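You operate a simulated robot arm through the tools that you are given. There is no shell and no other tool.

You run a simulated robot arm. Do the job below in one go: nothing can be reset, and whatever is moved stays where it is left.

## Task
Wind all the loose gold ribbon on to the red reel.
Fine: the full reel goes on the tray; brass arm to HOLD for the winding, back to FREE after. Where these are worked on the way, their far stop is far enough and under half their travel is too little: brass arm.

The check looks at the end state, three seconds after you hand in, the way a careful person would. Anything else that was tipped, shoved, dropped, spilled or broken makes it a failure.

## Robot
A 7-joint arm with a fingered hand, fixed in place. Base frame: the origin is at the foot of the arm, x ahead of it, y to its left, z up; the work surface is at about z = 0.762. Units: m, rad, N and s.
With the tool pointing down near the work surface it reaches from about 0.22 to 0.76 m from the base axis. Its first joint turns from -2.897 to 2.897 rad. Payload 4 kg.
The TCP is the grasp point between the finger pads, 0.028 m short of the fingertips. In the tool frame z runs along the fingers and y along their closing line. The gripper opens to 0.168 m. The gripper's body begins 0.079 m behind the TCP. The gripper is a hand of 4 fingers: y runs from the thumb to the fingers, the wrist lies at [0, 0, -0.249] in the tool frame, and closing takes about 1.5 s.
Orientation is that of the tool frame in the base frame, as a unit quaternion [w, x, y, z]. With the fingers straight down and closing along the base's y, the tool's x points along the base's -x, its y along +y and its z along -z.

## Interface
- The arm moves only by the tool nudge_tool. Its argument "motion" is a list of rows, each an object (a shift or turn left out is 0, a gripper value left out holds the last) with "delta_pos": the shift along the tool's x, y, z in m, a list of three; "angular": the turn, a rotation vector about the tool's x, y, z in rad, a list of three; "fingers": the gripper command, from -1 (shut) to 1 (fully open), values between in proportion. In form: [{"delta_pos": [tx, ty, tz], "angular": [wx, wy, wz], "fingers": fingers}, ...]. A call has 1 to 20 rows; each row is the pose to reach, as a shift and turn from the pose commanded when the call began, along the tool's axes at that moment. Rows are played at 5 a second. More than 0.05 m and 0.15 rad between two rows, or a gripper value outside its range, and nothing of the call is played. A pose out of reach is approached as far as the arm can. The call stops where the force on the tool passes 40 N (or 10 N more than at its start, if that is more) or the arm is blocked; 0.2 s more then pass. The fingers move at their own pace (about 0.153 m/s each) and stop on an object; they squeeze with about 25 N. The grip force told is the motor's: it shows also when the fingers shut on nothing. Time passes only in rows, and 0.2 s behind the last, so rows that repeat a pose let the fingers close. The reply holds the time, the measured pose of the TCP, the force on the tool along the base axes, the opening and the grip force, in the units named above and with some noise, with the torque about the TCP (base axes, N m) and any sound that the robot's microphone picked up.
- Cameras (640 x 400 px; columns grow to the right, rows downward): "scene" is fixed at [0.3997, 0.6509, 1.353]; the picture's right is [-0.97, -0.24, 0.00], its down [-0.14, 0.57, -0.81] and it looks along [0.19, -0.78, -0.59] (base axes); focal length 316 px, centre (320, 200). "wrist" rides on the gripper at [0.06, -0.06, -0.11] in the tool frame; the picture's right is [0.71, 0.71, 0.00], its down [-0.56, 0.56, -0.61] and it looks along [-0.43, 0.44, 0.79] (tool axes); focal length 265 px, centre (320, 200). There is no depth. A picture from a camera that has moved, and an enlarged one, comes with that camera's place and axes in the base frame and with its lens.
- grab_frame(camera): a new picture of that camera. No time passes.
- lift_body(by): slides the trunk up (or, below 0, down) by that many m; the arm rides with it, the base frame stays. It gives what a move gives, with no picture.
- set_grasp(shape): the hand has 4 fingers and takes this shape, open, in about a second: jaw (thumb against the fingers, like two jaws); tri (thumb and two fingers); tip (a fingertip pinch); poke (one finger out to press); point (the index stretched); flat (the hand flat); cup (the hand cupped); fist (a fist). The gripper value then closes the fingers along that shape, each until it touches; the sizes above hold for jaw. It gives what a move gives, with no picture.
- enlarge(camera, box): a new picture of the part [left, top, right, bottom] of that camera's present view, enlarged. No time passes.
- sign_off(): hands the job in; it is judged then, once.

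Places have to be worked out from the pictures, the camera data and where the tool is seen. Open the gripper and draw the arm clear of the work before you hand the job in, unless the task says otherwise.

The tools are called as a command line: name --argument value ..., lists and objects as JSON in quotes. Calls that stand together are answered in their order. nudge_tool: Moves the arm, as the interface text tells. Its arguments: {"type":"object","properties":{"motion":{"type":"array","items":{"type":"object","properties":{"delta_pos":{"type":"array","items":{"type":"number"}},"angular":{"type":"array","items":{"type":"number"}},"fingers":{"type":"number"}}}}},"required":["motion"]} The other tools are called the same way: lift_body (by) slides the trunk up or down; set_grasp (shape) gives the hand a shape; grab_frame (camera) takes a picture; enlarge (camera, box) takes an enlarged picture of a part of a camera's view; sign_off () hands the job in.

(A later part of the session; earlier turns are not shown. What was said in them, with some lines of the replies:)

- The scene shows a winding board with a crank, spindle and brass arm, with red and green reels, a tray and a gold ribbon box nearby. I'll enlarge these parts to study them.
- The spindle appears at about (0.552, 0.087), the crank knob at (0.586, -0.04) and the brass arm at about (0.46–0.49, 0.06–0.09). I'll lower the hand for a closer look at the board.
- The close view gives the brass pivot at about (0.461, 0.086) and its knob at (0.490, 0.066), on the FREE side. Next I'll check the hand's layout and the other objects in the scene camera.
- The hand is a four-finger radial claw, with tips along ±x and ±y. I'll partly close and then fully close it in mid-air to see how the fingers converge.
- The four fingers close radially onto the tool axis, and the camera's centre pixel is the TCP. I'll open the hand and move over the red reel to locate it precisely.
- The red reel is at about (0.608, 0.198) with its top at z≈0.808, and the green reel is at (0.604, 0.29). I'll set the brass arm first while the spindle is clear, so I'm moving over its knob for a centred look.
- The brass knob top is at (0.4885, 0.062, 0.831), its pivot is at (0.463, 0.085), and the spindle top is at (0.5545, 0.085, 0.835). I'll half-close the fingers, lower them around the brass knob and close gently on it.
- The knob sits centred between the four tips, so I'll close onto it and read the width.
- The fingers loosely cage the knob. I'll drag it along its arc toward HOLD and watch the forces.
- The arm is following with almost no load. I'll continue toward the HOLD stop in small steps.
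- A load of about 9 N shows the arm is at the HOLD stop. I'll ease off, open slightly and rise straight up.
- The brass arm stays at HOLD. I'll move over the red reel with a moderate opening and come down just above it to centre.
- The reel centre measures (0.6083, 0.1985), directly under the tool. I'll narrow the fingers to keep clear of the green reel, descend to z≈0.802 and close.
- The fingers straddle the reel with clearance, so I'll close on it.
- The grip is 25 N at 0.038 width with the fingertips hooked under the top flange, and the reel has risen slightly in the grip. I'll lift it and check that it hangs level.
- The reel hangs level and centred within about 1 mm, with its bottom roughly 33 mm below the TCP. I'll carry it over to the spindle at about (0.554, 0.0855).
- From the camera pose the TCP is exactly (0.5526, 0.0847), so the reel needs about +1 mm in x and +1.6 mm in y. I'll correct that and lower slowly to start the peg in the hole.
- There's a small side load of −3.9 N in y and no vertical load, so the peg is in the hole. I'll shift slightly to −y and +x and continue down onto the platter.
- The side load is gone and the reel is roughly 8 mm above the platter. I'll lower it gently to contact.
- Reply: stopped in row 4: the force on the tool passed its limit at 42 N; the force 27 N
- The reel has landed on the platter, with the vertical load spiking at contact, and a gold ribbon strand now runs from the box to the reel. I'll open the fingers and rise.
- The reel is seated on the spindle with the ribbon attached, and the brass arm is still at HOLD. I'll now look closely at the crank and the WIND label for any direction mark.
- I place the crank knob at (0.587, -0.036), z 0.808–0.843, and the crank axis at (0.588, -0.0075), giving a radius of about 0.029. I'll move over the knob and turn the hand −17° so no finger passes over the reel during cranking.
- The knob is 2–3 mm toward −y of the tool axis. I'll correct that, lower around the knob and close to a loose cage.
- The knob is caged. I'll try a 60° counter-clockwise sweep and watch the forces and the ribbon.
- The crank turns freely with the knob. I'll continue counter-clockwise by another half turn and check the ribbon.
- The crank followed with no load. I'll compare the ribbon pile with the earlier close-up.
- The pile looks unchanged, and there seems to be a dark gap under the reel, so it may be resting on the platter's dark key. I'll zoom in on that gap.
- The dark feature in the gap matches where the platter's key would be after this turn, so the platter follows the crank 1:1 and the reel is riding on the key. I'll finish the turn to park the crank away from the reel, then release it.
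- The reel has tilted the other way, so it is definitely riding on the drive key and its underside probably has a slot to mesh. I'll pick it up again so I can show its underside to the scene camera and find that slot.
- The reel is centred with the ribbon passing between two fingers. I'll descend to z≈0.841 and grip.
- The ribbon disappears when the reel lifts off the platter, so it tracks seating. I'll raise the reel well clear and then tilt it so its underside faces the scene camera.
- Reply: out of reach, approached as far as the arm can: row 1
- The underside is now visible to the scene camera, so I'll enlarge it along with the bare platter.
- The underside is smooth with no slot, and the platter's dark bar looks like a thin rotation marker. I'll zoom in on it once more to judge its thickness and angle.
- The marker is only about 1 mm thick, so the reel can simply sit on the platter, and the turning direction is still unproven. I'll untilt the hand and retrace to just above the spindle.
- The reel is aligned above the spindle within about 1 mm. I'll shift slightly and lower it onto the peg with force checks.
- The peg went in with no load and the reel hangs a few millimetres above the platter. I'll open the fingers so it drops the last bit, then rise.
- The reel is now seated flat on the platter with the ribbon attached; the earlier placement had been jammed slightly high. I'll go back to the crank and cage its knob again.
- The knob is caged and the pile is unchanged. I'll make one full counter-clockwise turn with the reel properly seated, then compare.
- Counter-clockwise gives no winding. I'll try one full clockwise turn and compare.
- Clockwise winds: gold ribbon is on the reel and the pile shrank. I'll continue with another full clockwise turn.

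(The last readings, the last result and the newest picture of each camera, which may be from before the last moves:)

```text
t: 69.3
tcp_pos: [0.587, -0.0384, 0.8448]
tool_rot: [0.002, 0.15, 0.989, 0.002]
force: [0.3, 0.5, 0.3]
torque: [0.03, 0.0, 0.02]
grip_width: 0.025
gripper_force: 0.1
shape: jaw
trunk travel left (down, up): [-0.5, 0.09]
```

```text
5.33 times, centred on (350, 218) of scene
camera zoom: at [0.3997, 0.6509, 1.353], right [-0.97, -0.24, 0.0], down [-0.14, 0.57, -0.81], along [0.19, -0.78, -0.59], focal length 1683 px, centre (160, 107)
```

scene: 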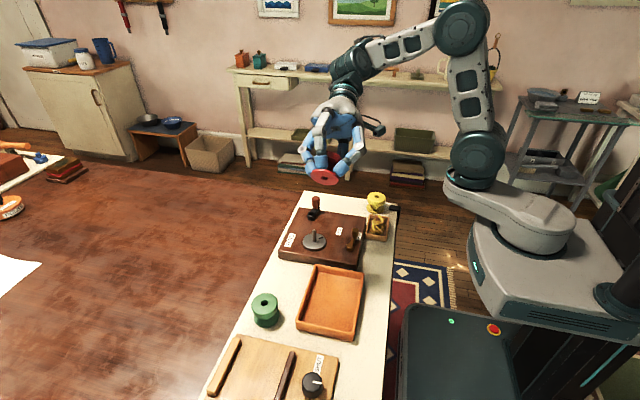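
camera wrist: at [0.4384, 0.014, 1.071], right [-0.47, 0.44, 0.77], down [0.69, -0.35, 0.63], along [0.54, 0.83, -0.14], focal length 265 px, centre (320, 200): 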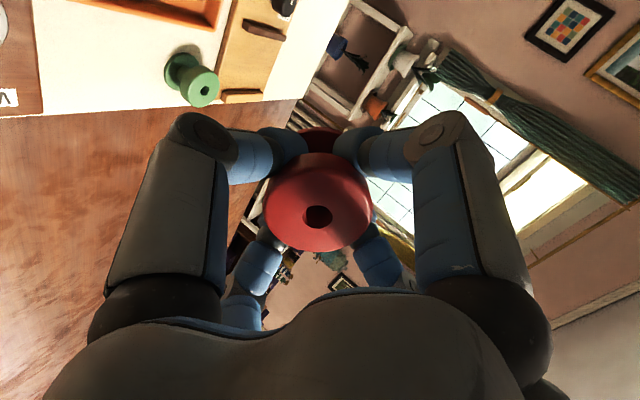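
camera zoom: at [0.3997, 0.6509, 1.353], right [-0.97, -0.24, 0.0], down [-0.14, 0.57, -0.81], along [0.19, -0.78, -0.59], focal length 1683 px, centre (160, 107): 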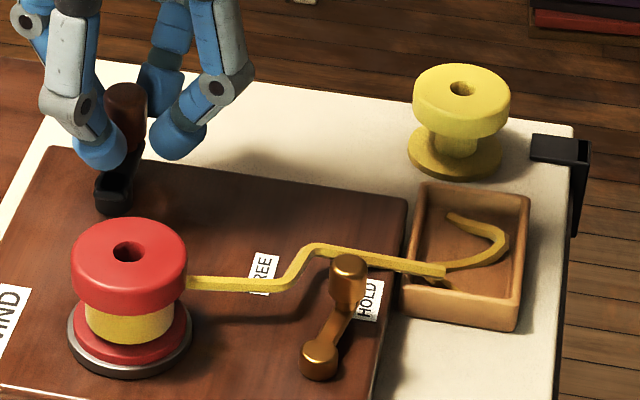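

Most of the pile is gone after two turns. I'll do another clockwise turn.

nudge_tool --motion '[{"delta_pos": [0.0092, -0.0007, 0]}, {"delta_pos": [0.0182, 0.0015, 0]}, {"delta_pos": [0.0261, 0.0064, 0]}, {"delta_pos": [0.0321, 0.0135, 0]}, {"delta_pos": [0.0356, 0.0221, 0]}, {"delta_pos": [0.0363, 0.0313, 0]}, {"delta_pos": [0.034, 0.0403, 0]}, {"delta_pos": [0.0292, 0.0482, 0]}, {"delta_pos": [0.0221, 0.0541, 0]}, {"delta_pos": [0.0135, 0.0576, 0]}, {"delta_pos": [0.0043, 0.0583, 0]}, {"delta_pos": [-0.0047, 0.0561, 0]}, {"delta_pos": [-0.0126, 0.0512, 0]}, {"delta_pos": [-0.0186, 0.0442, 0]}, {"delta_pos": [-0.0221, 0.0356, 0]}, {"delta_pos": [-0.0227, 0.0263, 0]}, {"delta_pos": [-0.0205, 0.0173, 0]}, {"delta_pos": [-0.0156, 0.0095, 0]}, {"delta_pos": [-0.0086, 0.0035, 0]}, {"delta_pos": [0, 0, 0]}]'

enlarge --camera "scene" --box '[290, 180, 410, 255]'

```text
t: 73.5
tcp_pos: [0.5866, -0.0384, 0.8436]
tool_rot: [0.002, 0.15, 0.989, 0.002]
force: [0.9, -1.1, -0.4]
torque: [0.01, 0.02, 0.0]
grip_width: 0.0252
gripper_force: 0.2
shape: jaw
trunk travel left (down, up): [-0.5, 0.09]
```

```text
5.33 times, centred on (350, 218) of scene
camera zoom: at [0.3997, 0.6509, 1.353], right [-0.97, -0.24, 0.0], down [-0.14, 0.57, -0.81], along [0.19, -0.78, -0.59], focal length 1683 px, centre (160, 107)
```

zoom: 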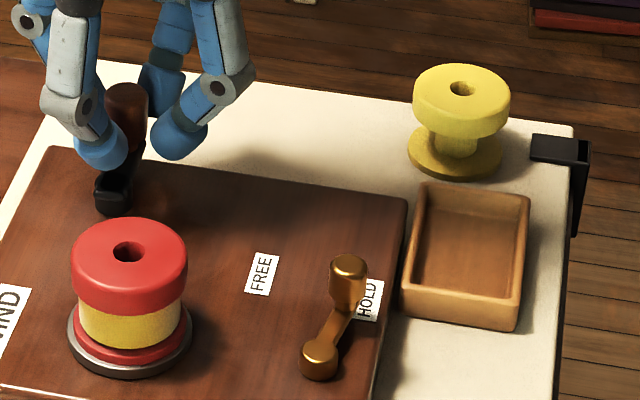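

The strand is gone and the box looks empty. I'll confirm with a zoom, then release the crank and rise.

enlarge --camera "scene" --box '[350, 200, 410, 250]'

enlarge --camera "scene" --box '[295, 205, 345, 255]'

nudge_tool --motion '[{"fingers": -0.5}, {"fingers": -0.3}, {"fingers": -0.3}, {"delta_pos": [0, 0, -0.03]}, {"delta_pos": [0, 0, -0.06]}, {"delta_pos": [0, 0, -0.09]}, {"delta_pos": [0, 0, -0.09]}]'

```text
8.00 times, centred on (380, 225) of scene
camera zoom: at [0.3997, 0.6509, 1.353], right [-0.97, -0.24, 0.0], down [-0.14, 0.57, -0.81], along [0.19, -0.78, -0.59], focal length 2524 px, centre (-160, 0)
```

zoom: 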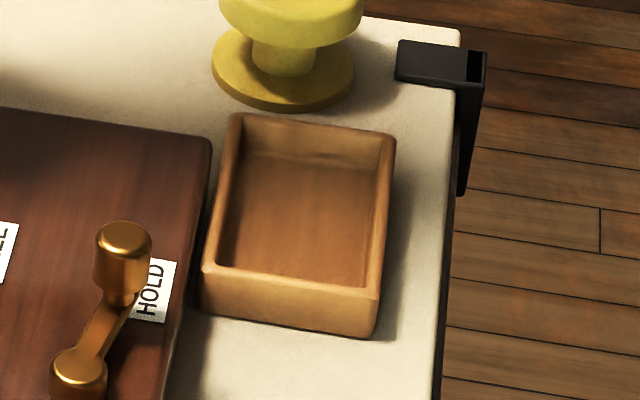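

```text
8.00 times, centred on (320, 230) of scene
camera zoom: at [0.3997, 0.6509, 1.353], right [-0.97, -0.24, 0.0], down [-0.14, 0.57, -0.81], along [0.19, -0.78, -0.59], focal length 2524 px, centre (320, -40)
```

zoom: 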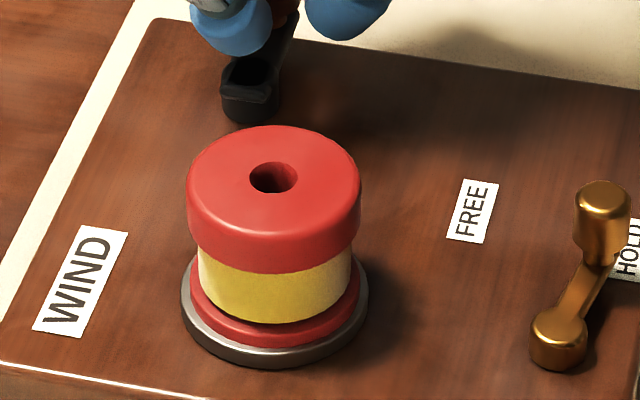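

```text
t: 75.2
tcp_pos: [0.5863, -0.0378, 0.9339]
tool_rot: [0.002, 0.15, 0.989, 0.001]
force: [0.0, -0.1, -0.1]
torque: [0.03, -0.03, 0.05]
grip_width: 0.0583
gripper_force: 0.2
shape: jaw
trunk travel left (down, up): [-0.5, 0.09]
```

All the ribbon is on the reel and the box is empty. Now I'll return the brass arm to FREE, moving above its knob with a bit more yaw so the fingers straddle the reel side safely.

nudge_tool --motion '[{"delta_pos": [0.04, 0.0115, 0], "angular": [0, 0, 0.04]}, {"delta_pos": [0.08, 0.023, 0], "angular": [0, 0, 0.08]}, {"delta_pos": [0.12, 0.0345, 0], "angular": [0, 0, 0.12]}, {"delta_pos": [0.1595, 0.0461, 0], "angular": [0, 0, 0.16]}, {"delta_pos": [0.1595, 0.0461, 0.03], "angular": [0, 0, 0.16]}, {"delta_pos": [0.1595, 0.0461, 0.045], "angular": [0, 0, 0.16], "fingers": -0.4}, {"delta_pos": [0.1595, 0.0461, 0.045], "angular": [0, 0, 0.16]}]'

enlarge --camera "wrist" --box '[200, 60, 440, 240]'

enlarge --camera "scene" --box '[290, 160, 410, 260]'

```text
t: 76.8
tcp_pos: [0.4492, 0.0533, 0.8881]
tool_rot: [0.003, 0.227, 0.974, 0.002]
force: [0.2, 0.0, -0.2]
torque: [0.01, -0.01, -0.03]
grip_width: 0.0509
gripper_force: 0.1
shape: jaw
trunk travel left (down, up): [-0.5, 0.09]
```

```text
2.22 times, centred on (320, 150) of wrist
camera zoom: at [0.3666, 0.027, 0.9973], right [-0.32, 0.95, 0.0], down [0.74, 0.25, 0.62], along [0.59, 0.2, -0.79], focal length 590 px, centre (320, 311)
```

zoom: 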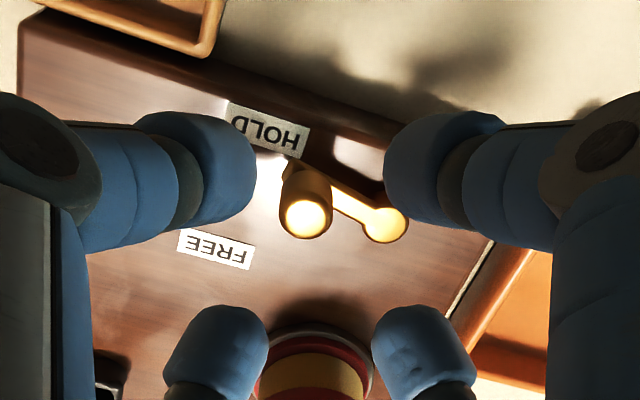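

```text
4.00 times, centred on (350, 210) of scene
camera zoom: at [0.3997, 0.6509, 1.353], right [-0.97, -0.24, 0.0], down [-0.14, 0.57, -0.81], along [0.19, -0.78, -0.59], focal length 1262 px, centre (200, 160)
```

zoom: 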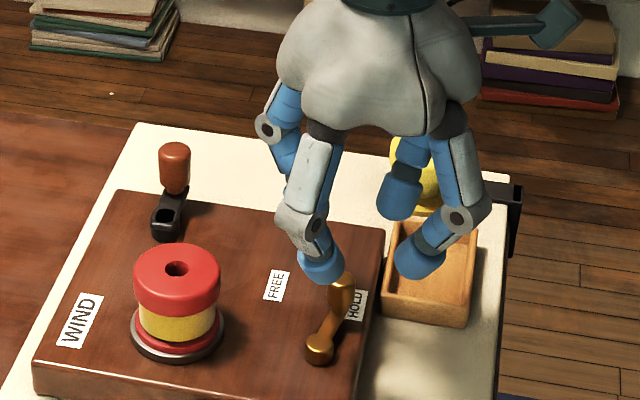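

The brass knob is at about (0.455, 0.054), some 8 mm in +x of the tool. I'll shift over it, lower and close the cage.

nudge_tool --motion '[{"delta_pos": [-0.0076, 0.0037, 0]}, {"delta_pos": [-0.0076, 0.0037, 0.015]}, {"delta_pos": [-0.0076, 0.0037, 0.03]}, {"delta_pos": [-0.0076, 0.0037, 0.046]}, {"delta_pos": [-0.0076, 0.0037, 0.046], "fingers": -0.6}, {"delta_pos": [-0.0076, 0.0037, 0.046], "fingers": -0.75}, {"delta_pos": [-0.0076, 0.0037, 0.046], "fingers": -0.85}, {"delta_pos": [-0.0076, 0.0037, 0.046], "fingers": -0.85}]'

enlarge --camera "wrist" --box '[200, 60, 440, 240]'

enlarge --camera "scene" --box '[290, 160, 410, 260]'

```text
t: 78.5
tcp_pos: [0.4547, 0.0529, 0.8431]
tool_rot: [0.003, 0.229, 0.973, 0.001]
force: [0.1, -1.4, 1.2]
torque: [-0.04, 0.0, 0.03]
grip_width: 0.0134
gripper_force: 0.0
shape: jaw
trunk travel left (down, up): [-0.5, 0.09]
```

```text
2.22 times, centred on (320, 150) of wrist
camera zoom: at [0.3754, 0.0265, 0.9515], right [-0.32, 0.95, 0.0], down [0.74, 0.25, 0.62], along [0.59, 0.2, -0.79], focal length 590 px, centre (320, 311)
```

zoom: 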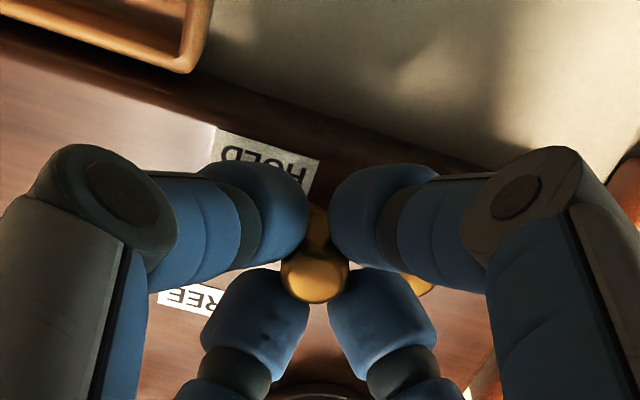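

```text
4.00 times, centred on (350, 210) of scene
camera zoom: at [0.3997, 0.6509, 1.353], right [-0.97, -0.24, 0.0], down [-0.14, 0.57, -0.81], along [0.19, -0.78, -0.59], focal length 1262 px, centre (200, 160)
```

zoom: 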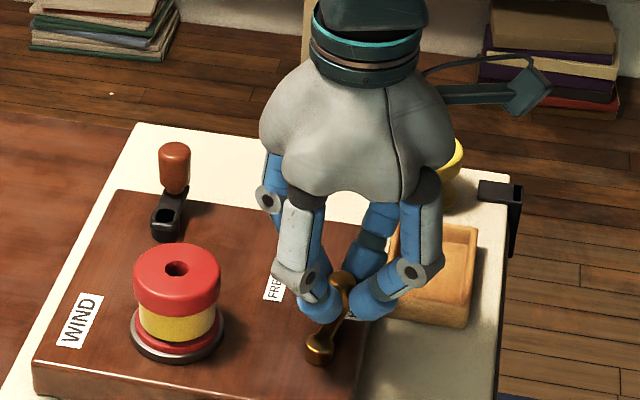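

The knob is caged at HOLD. I'll sweep it back along the arc toward FREE.

nudge_tool --motion '[{"delta_pos": [-0.004, 0.0001, 0]}, {"delta_pos": [-0.0079, 0.0004, 0]}, {"delta_pos": [-0.0106, 0.0018, 0]}, {"delta_pos": [-0.0131, 0.0035, 0]}, {"delta_pos": [-0.0154, 0.0055, 0]}, {"delta_pos": [-0.0175, 0.0075, 0]}, {"delta_pos": [-0.0195, 0.0098, 0]}, {"delta_pos": [-0.0213, 0.0122, 0]}, {"delta_pos": [-0.0228, 0.0147, 0]}, {"delta_pos": [-0.0241, 0.0173, 0]}, {"delta_pos": [-0.0258, 0.0218, 0]}, {"delta_pos": [-0.0258, 0.0218, 0]}]'

enlarge --camera "scene" --box '[290, 160, 410, 260]'

enlarge --camera "wrist" --box '[200, 60, 440, 240]'

```text
t: 81.2
tcp_pos: [0.49, 0.0625, 0.8422]
tool_rot: [0.002, 0.228, 0.974, 0.003]
force: [0.1, -0.3, -0.5]
torque: [-0.01, -0.01, 0.04]
grip_width: 0.0128
gripper_force: 0.1
shape: jaw
trunk travel left (down, up): [-0.5, 0.09]
```

```text
4.00 times, centred on (350, 210) of scene
camera zoom: at [0.3997, 0.6509, 1.353], right [-0.97, -0.24, 0.0], down [-0.14, 0.57, -0.81], along [0.19, -0.78, -0.59], focal length 1262 px, centre (200, 160)
```

zoom: 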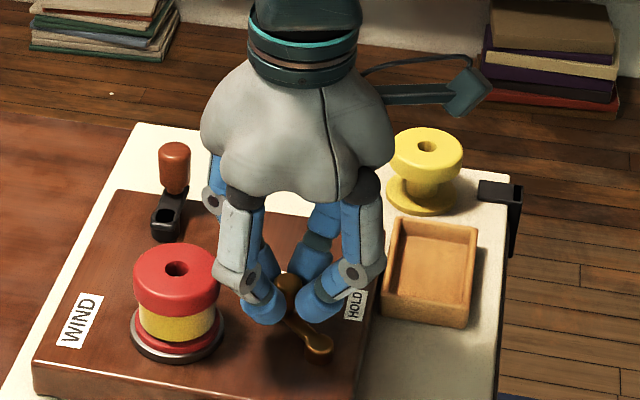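

```text
2.22 times, centred on (320, 150) of wrist
camera zoom: at [0.4084, 0.0352, 0.9516], right [-0.32, 0.95, 0.0], down [0.74, 0.25, 0.62], along [0.59, 0.2, -0.79], focal length 590 px, centre (320, 311)
```

zoom: 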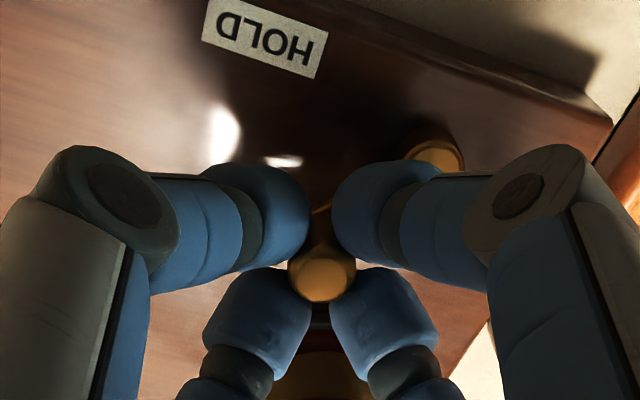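

The arm is back near its starting angle with no stop force yet. I'll nudge a little further along the arc to find the FREE stop.

nudge_tool --motion '[{"delta_pos": [-0.0005, 0.002, 0]}, {"delta_pos": [-0.0009, 0.0041, 0]}, {"delta_pos": [-0.0012, 0.0058, 0]}, {"delta_pos": [-0.0012, 0.0071, 0]}, {"delta_pos": [-0.0012, 0.0071, 0]}]'

enlarge --camera "scene" --box '[290, 160, 410, 260]'

```text
t: 82.3
tcp_pos: [0.4928, 0.067, 0.8429]
tool_rot: [0.002, 0.228, 0.974, 0.002]
force: [-5.7, -6.6, 4.4]
torque: [-0.2, 0.14, 0.0]
grip_width: 0.0138
gripper_force: 0.0
shape: jaw
trunk travel left (down, up): [-0.5, 0.09]
```

```text
4.00 times, centred on (350, 210) of scene
camera zoom: at [0.3997, 0.6509, 1.353], right [-0.97, -0.24, 0.0], down [-0.14, 0.57, -0.81], along [0.19, -0.78, -0.59], focal length 1262 px, centre (200, 160)
```

zoom: 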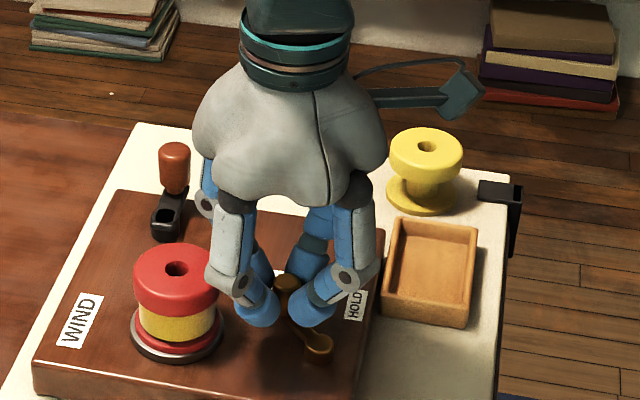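

About 9 N of resistance marks the FREE stop. I'll ease off, open and rise.

nudge_tool --motion '[{"delta_pos": [0.0004, -0.003, 0], "fingers": -0.75}, {"delta_pos": [0.0004, -0.003, 0], "fingers": -0.6}, {"delta_pos": [0.0004, -0.003, 0], "fingers": -0.5}, {"delta_pos": [0.0004, -0.003, -0.02], "fingers": -0.5}, {"delta_pos": [0.0004, -0.003, -0.05]}, {"delta_pos": [0.0004, -0.003, -0.09]}, {"delta_pos": [0.0004, -0.003, -0.09]}]'

enlarge --camera "scene" --box '[280, 215, 360, 265]'

grab_frame --camera "scene"

```text
t: 84.0
tcp_pos: [0.4917, 0.0648, 0.9324]
tool_rot: [0.003, 0.228, 0.974, 0.002]
force: [-0.5, -0.3, 0.5]
torque: [0.02, -0.02, 0.02]
grip_width: 0.0417
gripper_force: 0.1
shape: jaw
trunk travel left (down, up): [-0.5, 0.09]
```

```text
8.00 times, centred on (320, 240) of scene
camera zoom: at [0.3997, 0.6509, 1.353], right [-0.97, -0.24, 0.0], down [-0.14, 0.57, -0.81], along [0.19, -0.78, -0.59], focal length 2524 px, centre (320, -120)
```

zoom: 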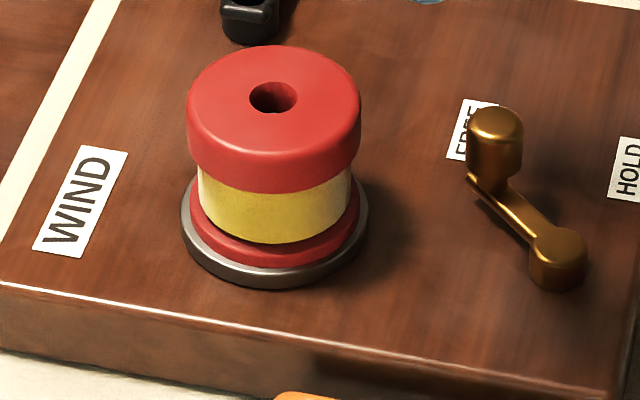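

```text
taken
```

scene: 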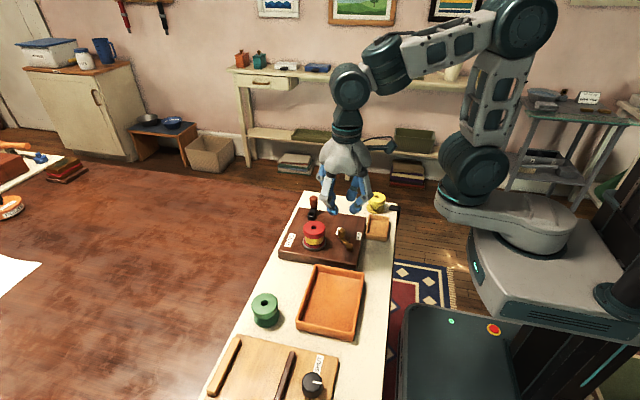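

The brass arm is back in its original FREE pose. Next I'll move over the full reel with the fingers straddling the brass knob direction and check the centring.

nudge_tool --motion '[{"delta_pos": [-0.016, 0.015, 0], "fingers": -0.1}, {"delta_pos": [-0.032, 0.03, 0]}, {"delta_pos": [-0.0486, 0.0448, 0]}, {"delta_pos": [-0.0486, 0.0448, 0.03]}, {"delta_pos": [-0.0486, 0.0448, 0.035]}, {"delta_pos": [-0.0486, 0.0448, 0.035]}]'

enlarge --camera "wrist" --box '[200, 40, 440, 220]'

enlarge --camera "scene" --box '[270, 180, 370, 260]'

```text
t: 85.3
tcp_pos: [0.5552, 0.0834, 0.8964]
tool_rot: [0.002, 0.228, 0.974, 0.002]
force: [0.0, -0.1, -0.2]
torque: [0.01, -0.04, 0.01]
grip_width: 0.0753
gripper_force: 0.0
shape: jaw
trunk travel left (down, up): [-0.5, 0.09]
```

```text
2.22 times, centred on (320, 130) of wrist
camera zoom: at [0.4744, 0.0572, 1.0064], right [-0.32, 0.95, 0.0], down [0.74, 0.25, 0.62], along [0.59, 0.2, -0.79], focal length 590 px, centre (320, 356)
```

zoom: 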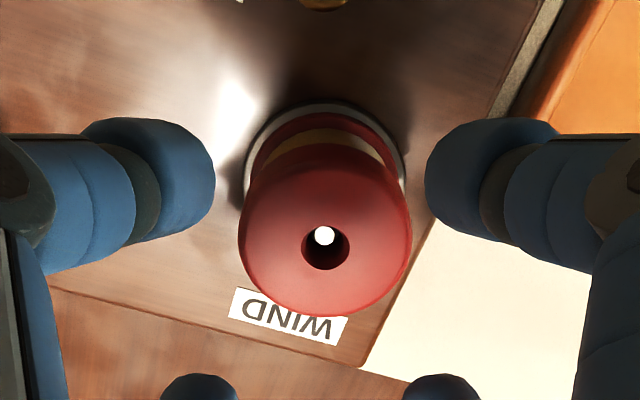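

```text
5.00 times, centred on (320, 220) of scene
camera zoom: at [0.3997, 0.6509, 1.353], right [-0.97, -0.24, 0.0], down [-0.14, 0.57, -0.81], along [0.19, -0.78, -0.59], focal length 1578 px, centre (320, 100)
```

zoom: 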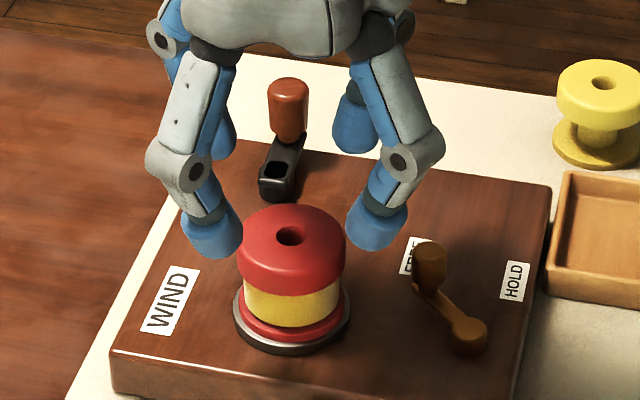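

The reel is centred and the brass knob sits between two fingers. I'll descend to z≈0.84 and grip.

nudge_tool --motion '[{"delta_pos": [0.0007, 0.0007, 0.02], "fingers": -0.15}, {"delta_pos": [0.0007, 0.0007, 0.04]}, {"delta_pos": [0.0007, 0.0007, 0.0565]}, {"delta_pos": [0.0007, 0.0007, 0.0565], "fingers": -0.3}, {"delta_pos": [0.0007, 0.0007, 0.0565], "fingers": -0.5}, {"delta_pos": [0.0007, 0.0007, 0.0565], "fingers": -0.7}, {"delta_pos": [0.0007, 0.0007, 0.0565], "fingers": -1}, {"delta_pos": [0.0007, 0.0007, 0.0565], "fingers": -1}, {"delta_pos": [0.0007, 0.0007, 0.0565], "fingers": -1}]'

enlarge --camera "wrist" --box '[200, 60, 440, 240]'

enlarge --camera "scene" --box '[270, 180, 370, 260]'

```text
t: 87.3
tcp_pos: [0.5557, 0.0852, 0.8421]
tool_rot: [0.002, 0.228, 0.974, 0.001]
force: [0.8, -0.2, 1.3]
torque: [0.0, 0.02, -0.01]
grip_width: 0.0359
gripper_force: 25.2
shape: jaw
trunk travel left (down, up): [-0.5, 0.09]
```

```text
2.22 times, centred on (320, 150) of wrist
camera zoom: at [0.4742, 0.0588, 0.9507], right [-0.32, 0.95, 0.0], down [0.74, 0.25, 0.62], along [0.59, 0.2, -0.79], focal length 590 px, centre (320, 311)
```

zoom: 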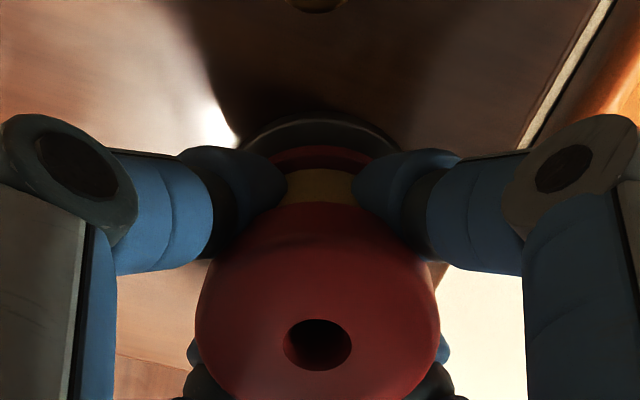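

```text
5.00 times, centred on (320, 220) of scene
camera zoom: at [0.3997, 0.6509, 1.353], right [-0.97, -0.24, 0.0], down [-0.14, 0.57, -0.81], along [0.19, -0.78, -0.59], focal length 1578 px, centre (320, 100)
```

zoom: 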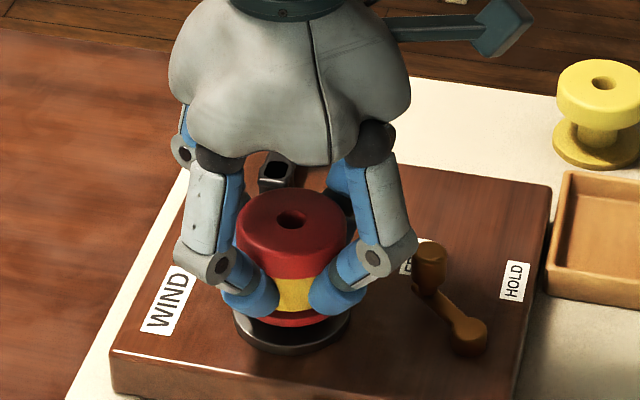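

The reel is gripped firmly. I'll lift it straight off the spindle.

nudge_tool --motion '[{"delta_pos": [0, 0, -0.02]}, {"delta_pos": [0, 0, -0.045]}, {"delta_pos": [0, 0, -0.075]}, {"delta_pos": [0, 0, -0.11]}, {"delta_pos": [0, 0, -0.11]}]'

grab_frame --camera "wrist"

enlarge --camera "scene" --box '[250, 170, 400, 350]'

```text
t: 88.5
tcp_pos: [0.5525, 0.0841, 0.9524]
tool_rot: [0.002, 0.228, 0.974, 0.002]
force: [-0.1, 0.3, -1.3]
torque: [-0.03, 0.05, -0.01]
grip_width: 0.0361
gripper_force: 25.4
shape: jaw
trunk travel left (down, up): [-0.5, 0.09]
```

```text
taken
camera wrist: at [0.4726, 0.0578, 1.0616], right [-0.32, 0.95, 0.0], down [0.74, 0.25, 0.62], along [0.59, 0.2, -0.79], focal length 265 px, centre (320, 200)
```

wrist: 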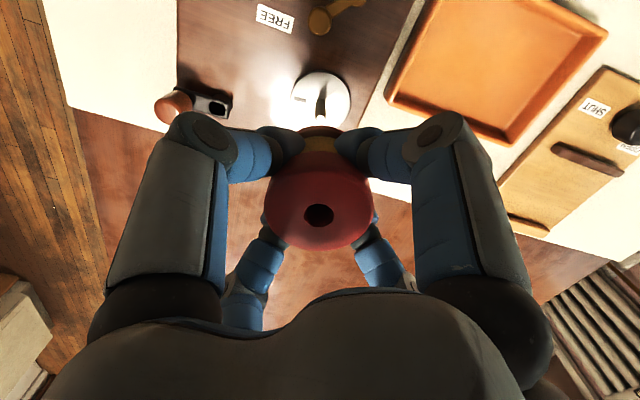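

```text
2.22 times, centred on (325, 260) of scene
camera zoom: at [0.3997, 0.6509, 1.353], right [-0.97, -0.24, 0.0], down [-0.14, 0.57, -0.81], along [0.19, -0.78, -0.59], focal length 701 px, centre (309, 67)
```

zoom: 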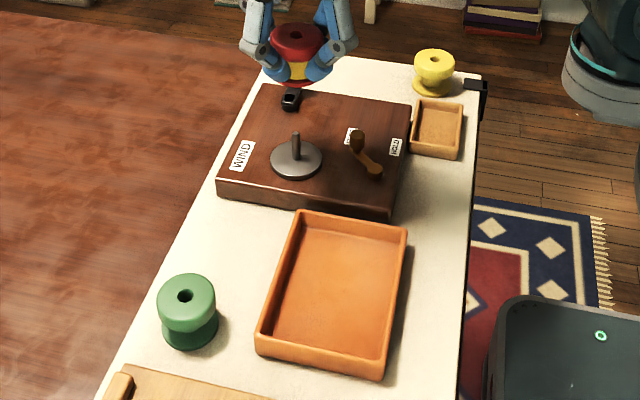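

The full reel is off the spindle. The tray spans x 0.418–0.532 and y 0.155–0.313, so I'll carry the reel over its centre (0.475, 0.234), yawing the fingers to the diagonals.

nudge_tool --motion '[{"delta_pos": [0.027, 0.02, 0], "angular": [0, 0, 0.066]}, {"delta_pos": [0.054, 0.04, 0], "angular": [0, 0, 0.132]}, {"delta_pos": [0.081, 0.06, 0], "angular": [0, 0, 0.198]}, {"delta_pos": [0.108, 0.08, 0], "angular": [0, 0, 0.264]}, {"delta_pos": [0.1356, 0.0992, 0], "angular": [0, 0, 0.33]}, {"delta_pos": [0.1356, 0.0992, 0.03], "angular": [0, 0, 0.33]}, {"delta_pos": [0.1356, 0.0992, 0.07], "angular": [0, 0, 0.33]}, {"delta_pos": [0.1356, 0.0992, 0.09], "angular": [0, 0, 0.33]}, {"delta_pos": [0.1356, 0.0992, 0.09], "angular": [0, 0, 0.33]}]'

grab_frame --camera "wrist"

enlarge --camera "scene" --box '[250, 220, 400, 350]'

```text
t: 90.5
tcp_pos: [0.4765, 0.2334, 0.8606]
tool_rot: [0.001, 0.385, 0.923, 0.002]
force: [0.5, 0.6, 0.1]
torque: [0.01, -0.05, 0.02]
grip_width: 0.036
gripper_force: 24.6
shape: jaw
trunk travel left (down, up): [-0.5, 0.09]
```

```text
taken
camera wrist: at [0.3913, 0.2342, 0.9698], right [0.0, 1.0, 0.0], down [0.79, 0.0, 0.62], along [0.62, 0.0, -0.79], focal length 265 px, centre (320, 200)
```

wrist: 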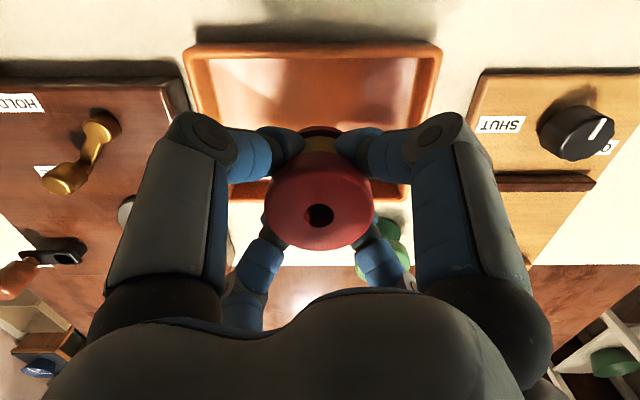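

```text
3.08 times, centred on (325, 285) of scene
camera zoom: at [0.3997, 0.6509, 1.353], right [-0.97, -0.24, 0.0], down [-0.14, 0.57, -0.81], along [0.19, -0.78, -0.59], focal length 971 px, centre (305, -62)
```

zoom: 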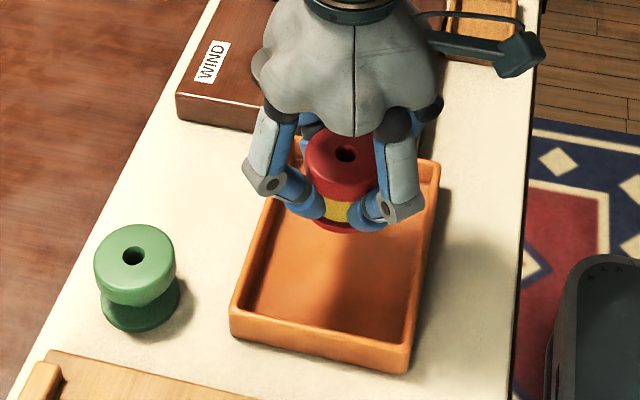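

The reel is centred over the tray, its bottom about 55 mm above the floor. I'll lower it most of the way, then finish in small steps.

nudge_tool --motion '[{"delta_pos": [0, 0, 0.02]}, {"delta_pos": [0, 0, 0.035]}, {"delta_pos": [0, 0, 0.045]}, {"delta_pos": [0, 0, 0.048]}, {"delta_pos": [0, 0, 0.048]}]'

enlarge --camera "scene" --box '[280, 240, 380, 320]'

```text
t: 91.8
tcp_pos: [0.4773, 0.2342, 0.8139]
tool_rot: [0.002, 0.384, 0.923, 0.002]
force: [-0.1, -0.2, -0.2]
torque: [0.0, 0.03, 0.02]
grip_width: 0.0361
gripper_force: 25.1
shape: jaw
trunk travel left (down, up): [-0.5, 0.09]
```

```text
5.00 times, centred on (330, 280) of scene
camera zoom: at [0.3997, 0.6509, 1.353], right [-0.97, -0.24, 0.0], down [-0.14, 0.57, -0.81], along [0.19, -0.78, -0.59], focal length 1578 px, centre (270, -200)
```

zoom: 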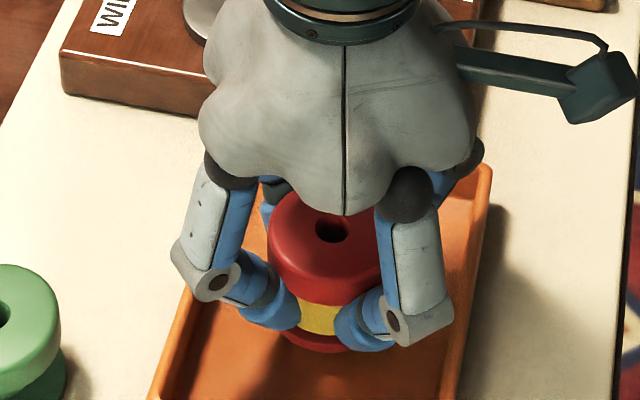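

There's no contact yet, and the finger joints clear the tray walls by about 2 cm in height. I'll lower in small steps to touch down.

nudge_tool --motion '[{"delta_pos": [0, 0, 0.002]}, {"delta_pos": [0, 0, 0.004]}, {"delta_pos": [0, 0, 0.0055]}, {"delta_pos": [0, 0, 0.0065]}, {"delta_pos": [0, 0, 0.0065]}]'

enlarge --camera "scene" --box '[280, 240, 380, 320]'

```text
t: 93.0
tcp_pos: [0.4779, 0.235, 0.8059]
tool_rot: [0.001, 0.384, 0.923, 0.002]
force: [0.2, -0.1, -0.7]
torque: [0.01, 0.06, 0.02]
grip_width: 0.0361
gripper_force: 25.6
shape: jaw
trunk travel left (down, up): [-0.5, 0.09]
```

```text
5.00 times, centred on (330, 280) of scene
camera zoom: at [0.3997, 0.6509, 1.353], right [-0.97, -0.24, 0.0], down [-0.14, 0.57, -0.81], along [0.19, -0.78, -0.59], focal length 1578 px, centre (270, -200)
```

zoom: 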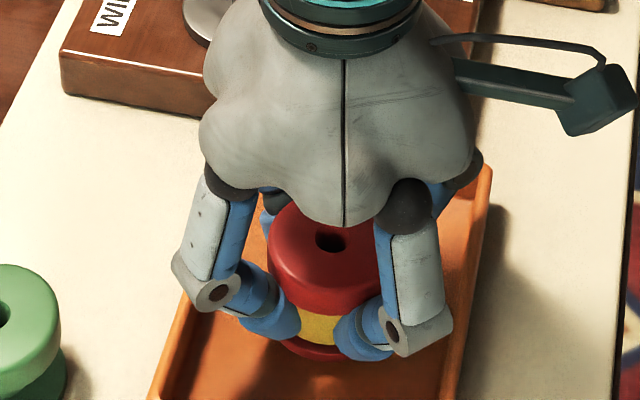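

There's still no contact force. I'll continue in 1 mm steps.

nudge_tool --motion '[{"delta_pos": [0, 0, 0.001]}, {"delta_pos": [0, 0, 0.002]}, {"delta_pos": [0, 0, 0.003]}, {"delta_pos": [0, 0, 0.003]}]'

```text
t: 94.0
tcp_pos: [0.4776, 0.2331, 0.8046]
tool_rot: [0.002, 0.385, 0.923, 0.002]
force: [-0.1, 0.4, 0.0]
torque: [0.03, 0.02, -0.01]
grip_width: 0.036
gripper_force: 25.2
shape: jaw
trunk travel left (down, up): [-0.5, 0.09]
```

nudge_tool --motion '[{"delta_pos": [0, 0, 0.001]}, {"delta_pos": [0, 0, 0.002]}, {"delta_pos": [0, 0, 0.002]}]'

enlarge --camera "scene" --box '[310, 270, 360, 310]'

```text
t: 94.8
tcp_pos: [0.4775, 0.2342, 0.8021]
tool_rot: [0.002, 0.384, 0.923, 0.003]
force: [-0.3, 0.6, 0.4]
torque: [0.02, -0.04, 0.03]
grip_width: 0.0361
gripper_force: 24.9
shape: jaw
trunk travel left (down, up): [-0.5, 0.09]
```

```text
10.00 times, centred on (335, 290) of scene
camera zoom: at [0.3997, 0.6509, 1.353], right [-0.97, -0.24, 0.0], down [-0.14, 0.57, -0.81], along [0.19, -0.78, -0.59], focal length 3155 px, centre (170, -700)
```

zoom: 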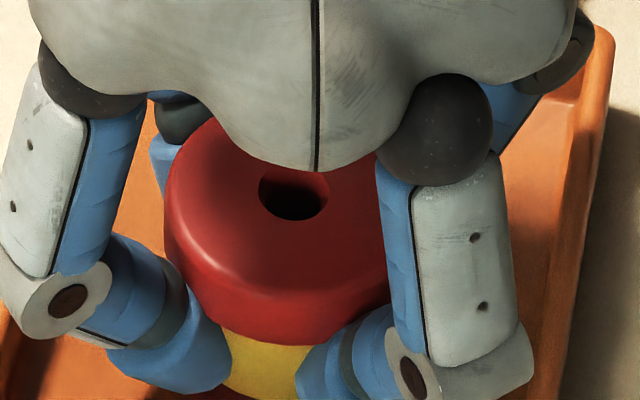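

Still no contact at TCP 0.802. I'll step a little lower to feel for the floor.

nudge_tool --motion '[{"delta_pos": [0, 0, 0.001]}, {"delta_pos": [0, 0, 0.002]}, {"delta_pos": [0, 0, 0.003]}, {"delta_pos": [0, 0, 0.003]}]'

```text
t: 95.8
tcp_pos: [0.4779, 0.2351, 0.8013]
tool_rot: [0.004, 0.384, 0.923, 0.004]
force: [2.1, 0.5, 22.7]
torque: [-0.37, 0.43, -0.01]
grip_width: 0.0373
gripper_force: 25.0
shape: jaw
trunk travel left (down, up): [-0.5, 0.09]
```

The reel has touched the tray floor at 22 N. I'll relieve the pressure, open gently and rise.

nudge_tool --motion '[{"delta_pos": [0, 0, -0.0025]}, {"delta_pos": [0, 0, -0.0025], "fingers": -0.5}, {"delta_pos": [0, 0, -0.0025], "fingers": -0.4}, {"delta_pos": [0, 0, -0.0025], "fingers": -0.3}, {"delta_pos": [0, 0, -0.0025], "fingers": -0.2}, {"delta_pos": [0, 0, -0.0025], "fingers": -0.15}, {"delta_pos": [0, 0, -0.02]}, {"delta_pos": [0, 0, -0.05]}, {"delta_pos": [0, 0, -0.09]}, {"delta_pos": [0, 0, -0.13]}, {"delta_pos": [0, 0, -0.13]}]'

grab_frame --camera "scene"

enlarge --camera "scene" --box '[280, 240, 380, 340]'

```text
t: 98.2
tcp_pos: [0.4769, 0.2335, 0.9292]
tool_rot: [0.002, 0.384, 0.923, 0.002]
force: [0.3, 0.9, -0.1]
torque: [0.02, -0.01, 0.04]
grip_width: 0.0709
gripper_force: 0.1
shape: jaw
trunk travel left (down, up): [-0.5, 0.09]
```

```text
taken
```

scene: 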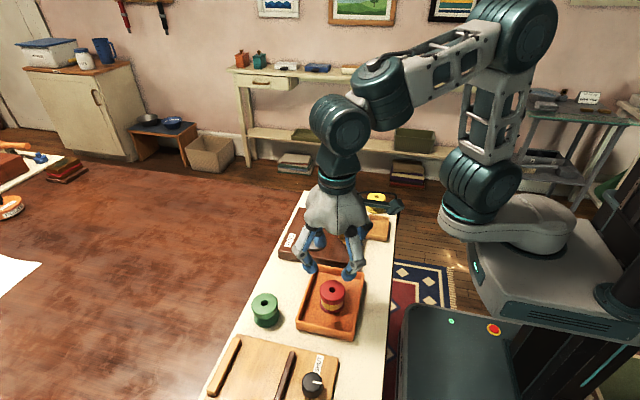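

```text
4.00 times, centred on (330, 290) of scene
camera zoom: at [0.3997, 0.6509, 1.353], right [-0.97, -0.24, 0.0], down [-0.14, 0.57, -0.81], along [0.19, -0.78, -0.59], focal length 1262 px, centre (280, -160)
```

zoom: 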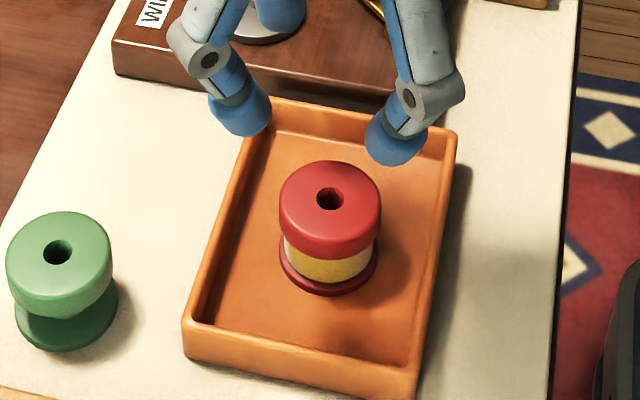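

The full reel stands upright in the tray. I'll raise the arm further, open the hand fully and take a last look at everything.

nudge_tool --motion '[{"delta_pos": [0, 0, -0.04], "fingers": 0.2}, {"delta_pos": [0, 0, -0.08], "fingers": 0.6}, {"delta_pos": [0.02, -0.02, -0.12], "fingers": 1}, {"delta_pos": [0.04, -0.05, -0.15]}, {"delta_pos": [0.05, -0.08, -0.16]}, {"delta_pos": [0.05, -0.08, -0.16]}]'

grab_frame --camera "scene"

enlarge --camera "scene" --box '[250, 180, 410, 350]'

grab_frame --camera "wrist"

```text
t: 99.5
tcp_pos: [0.3829, 0.2116, 1.0891]
tool_rot: [0.003, 0.385, 0.923, 0.002]
force: [0.7, -0.5, 0.1]
torque: [0.01, -0.04, 0.0]
grip_width: 0.1682
gripper_force: 0.2
shape: jaw
trunk travel left (down, up): [-0.5, 0.09]
```

```text
taken
```

scene: 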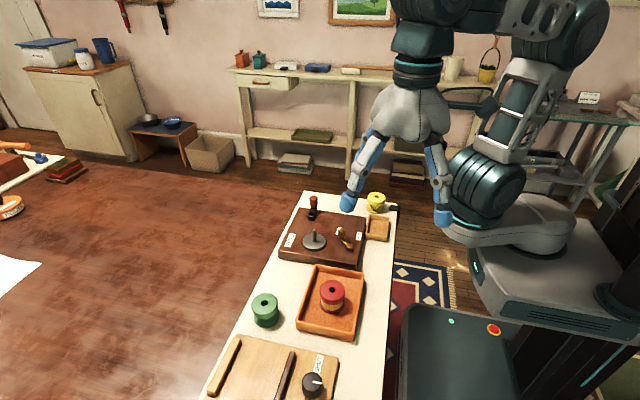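

```text
2.35 times, centred on (330, 265) of scene
camera zoom: at [0.3997, 0.6509, 1.353], right [-0.97, -0.24, 0.0], down [-0.14, 0.57, -0.81], along [0.19, -0.78, -0.59], focal length 742 px, centre (296, 47)
```

zoom: 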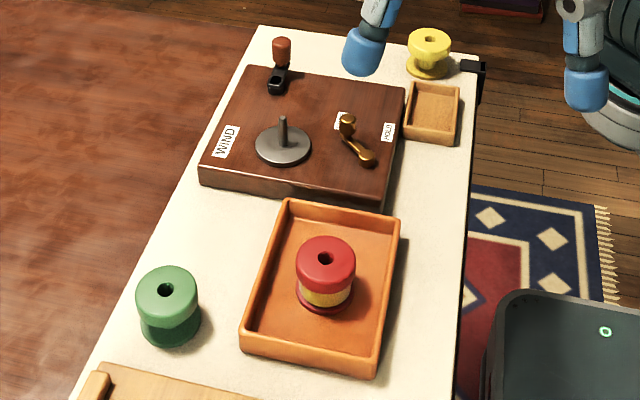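

```text
taken
camera wrist: at [0.2969, 0.2126, 1.1981], right [0.0, 1.0, 0.0], down [0.79, 0.0, 0.62], along [0.62, 0.0, -0.79], focal length 265 px, centre (320, 200)
```

wrist: 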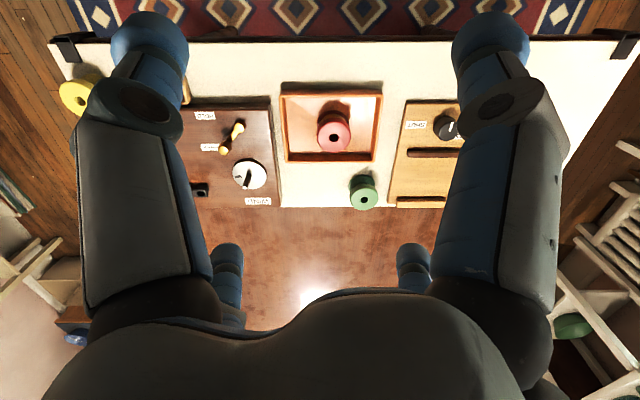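

The full reel is in the tray, the ribbon box is empty and the brass arm is at FREE. Nothing else has moved, and the hand is open and clear, so I'm handing in.

sign_off

```text
The job is handed in.
```

I wound all the loose gold ribbon onto the red reel, and the full reel is standing upright in the tray. The ribbon box is empty.

- **Brass arm:** I moved it to its HOLD stop before winding. It went back to its FREE stop afterwards, in the same pose it started in.
- **Winding direction:** Turning the crank clockwise winds the ribbon; counter-clockwise did nothing. It took three clockwise turns.
- **First placement:** The reel caught a few millimetres high on the spindle the first time. I took it off, checked its underside and reseated it flat before any ribbon was wound.

The green and yellow reels, the ribbon box and the tray show no sign of being moved or tipped in the final pictures. I opened the hand and drew it clear before handing in.
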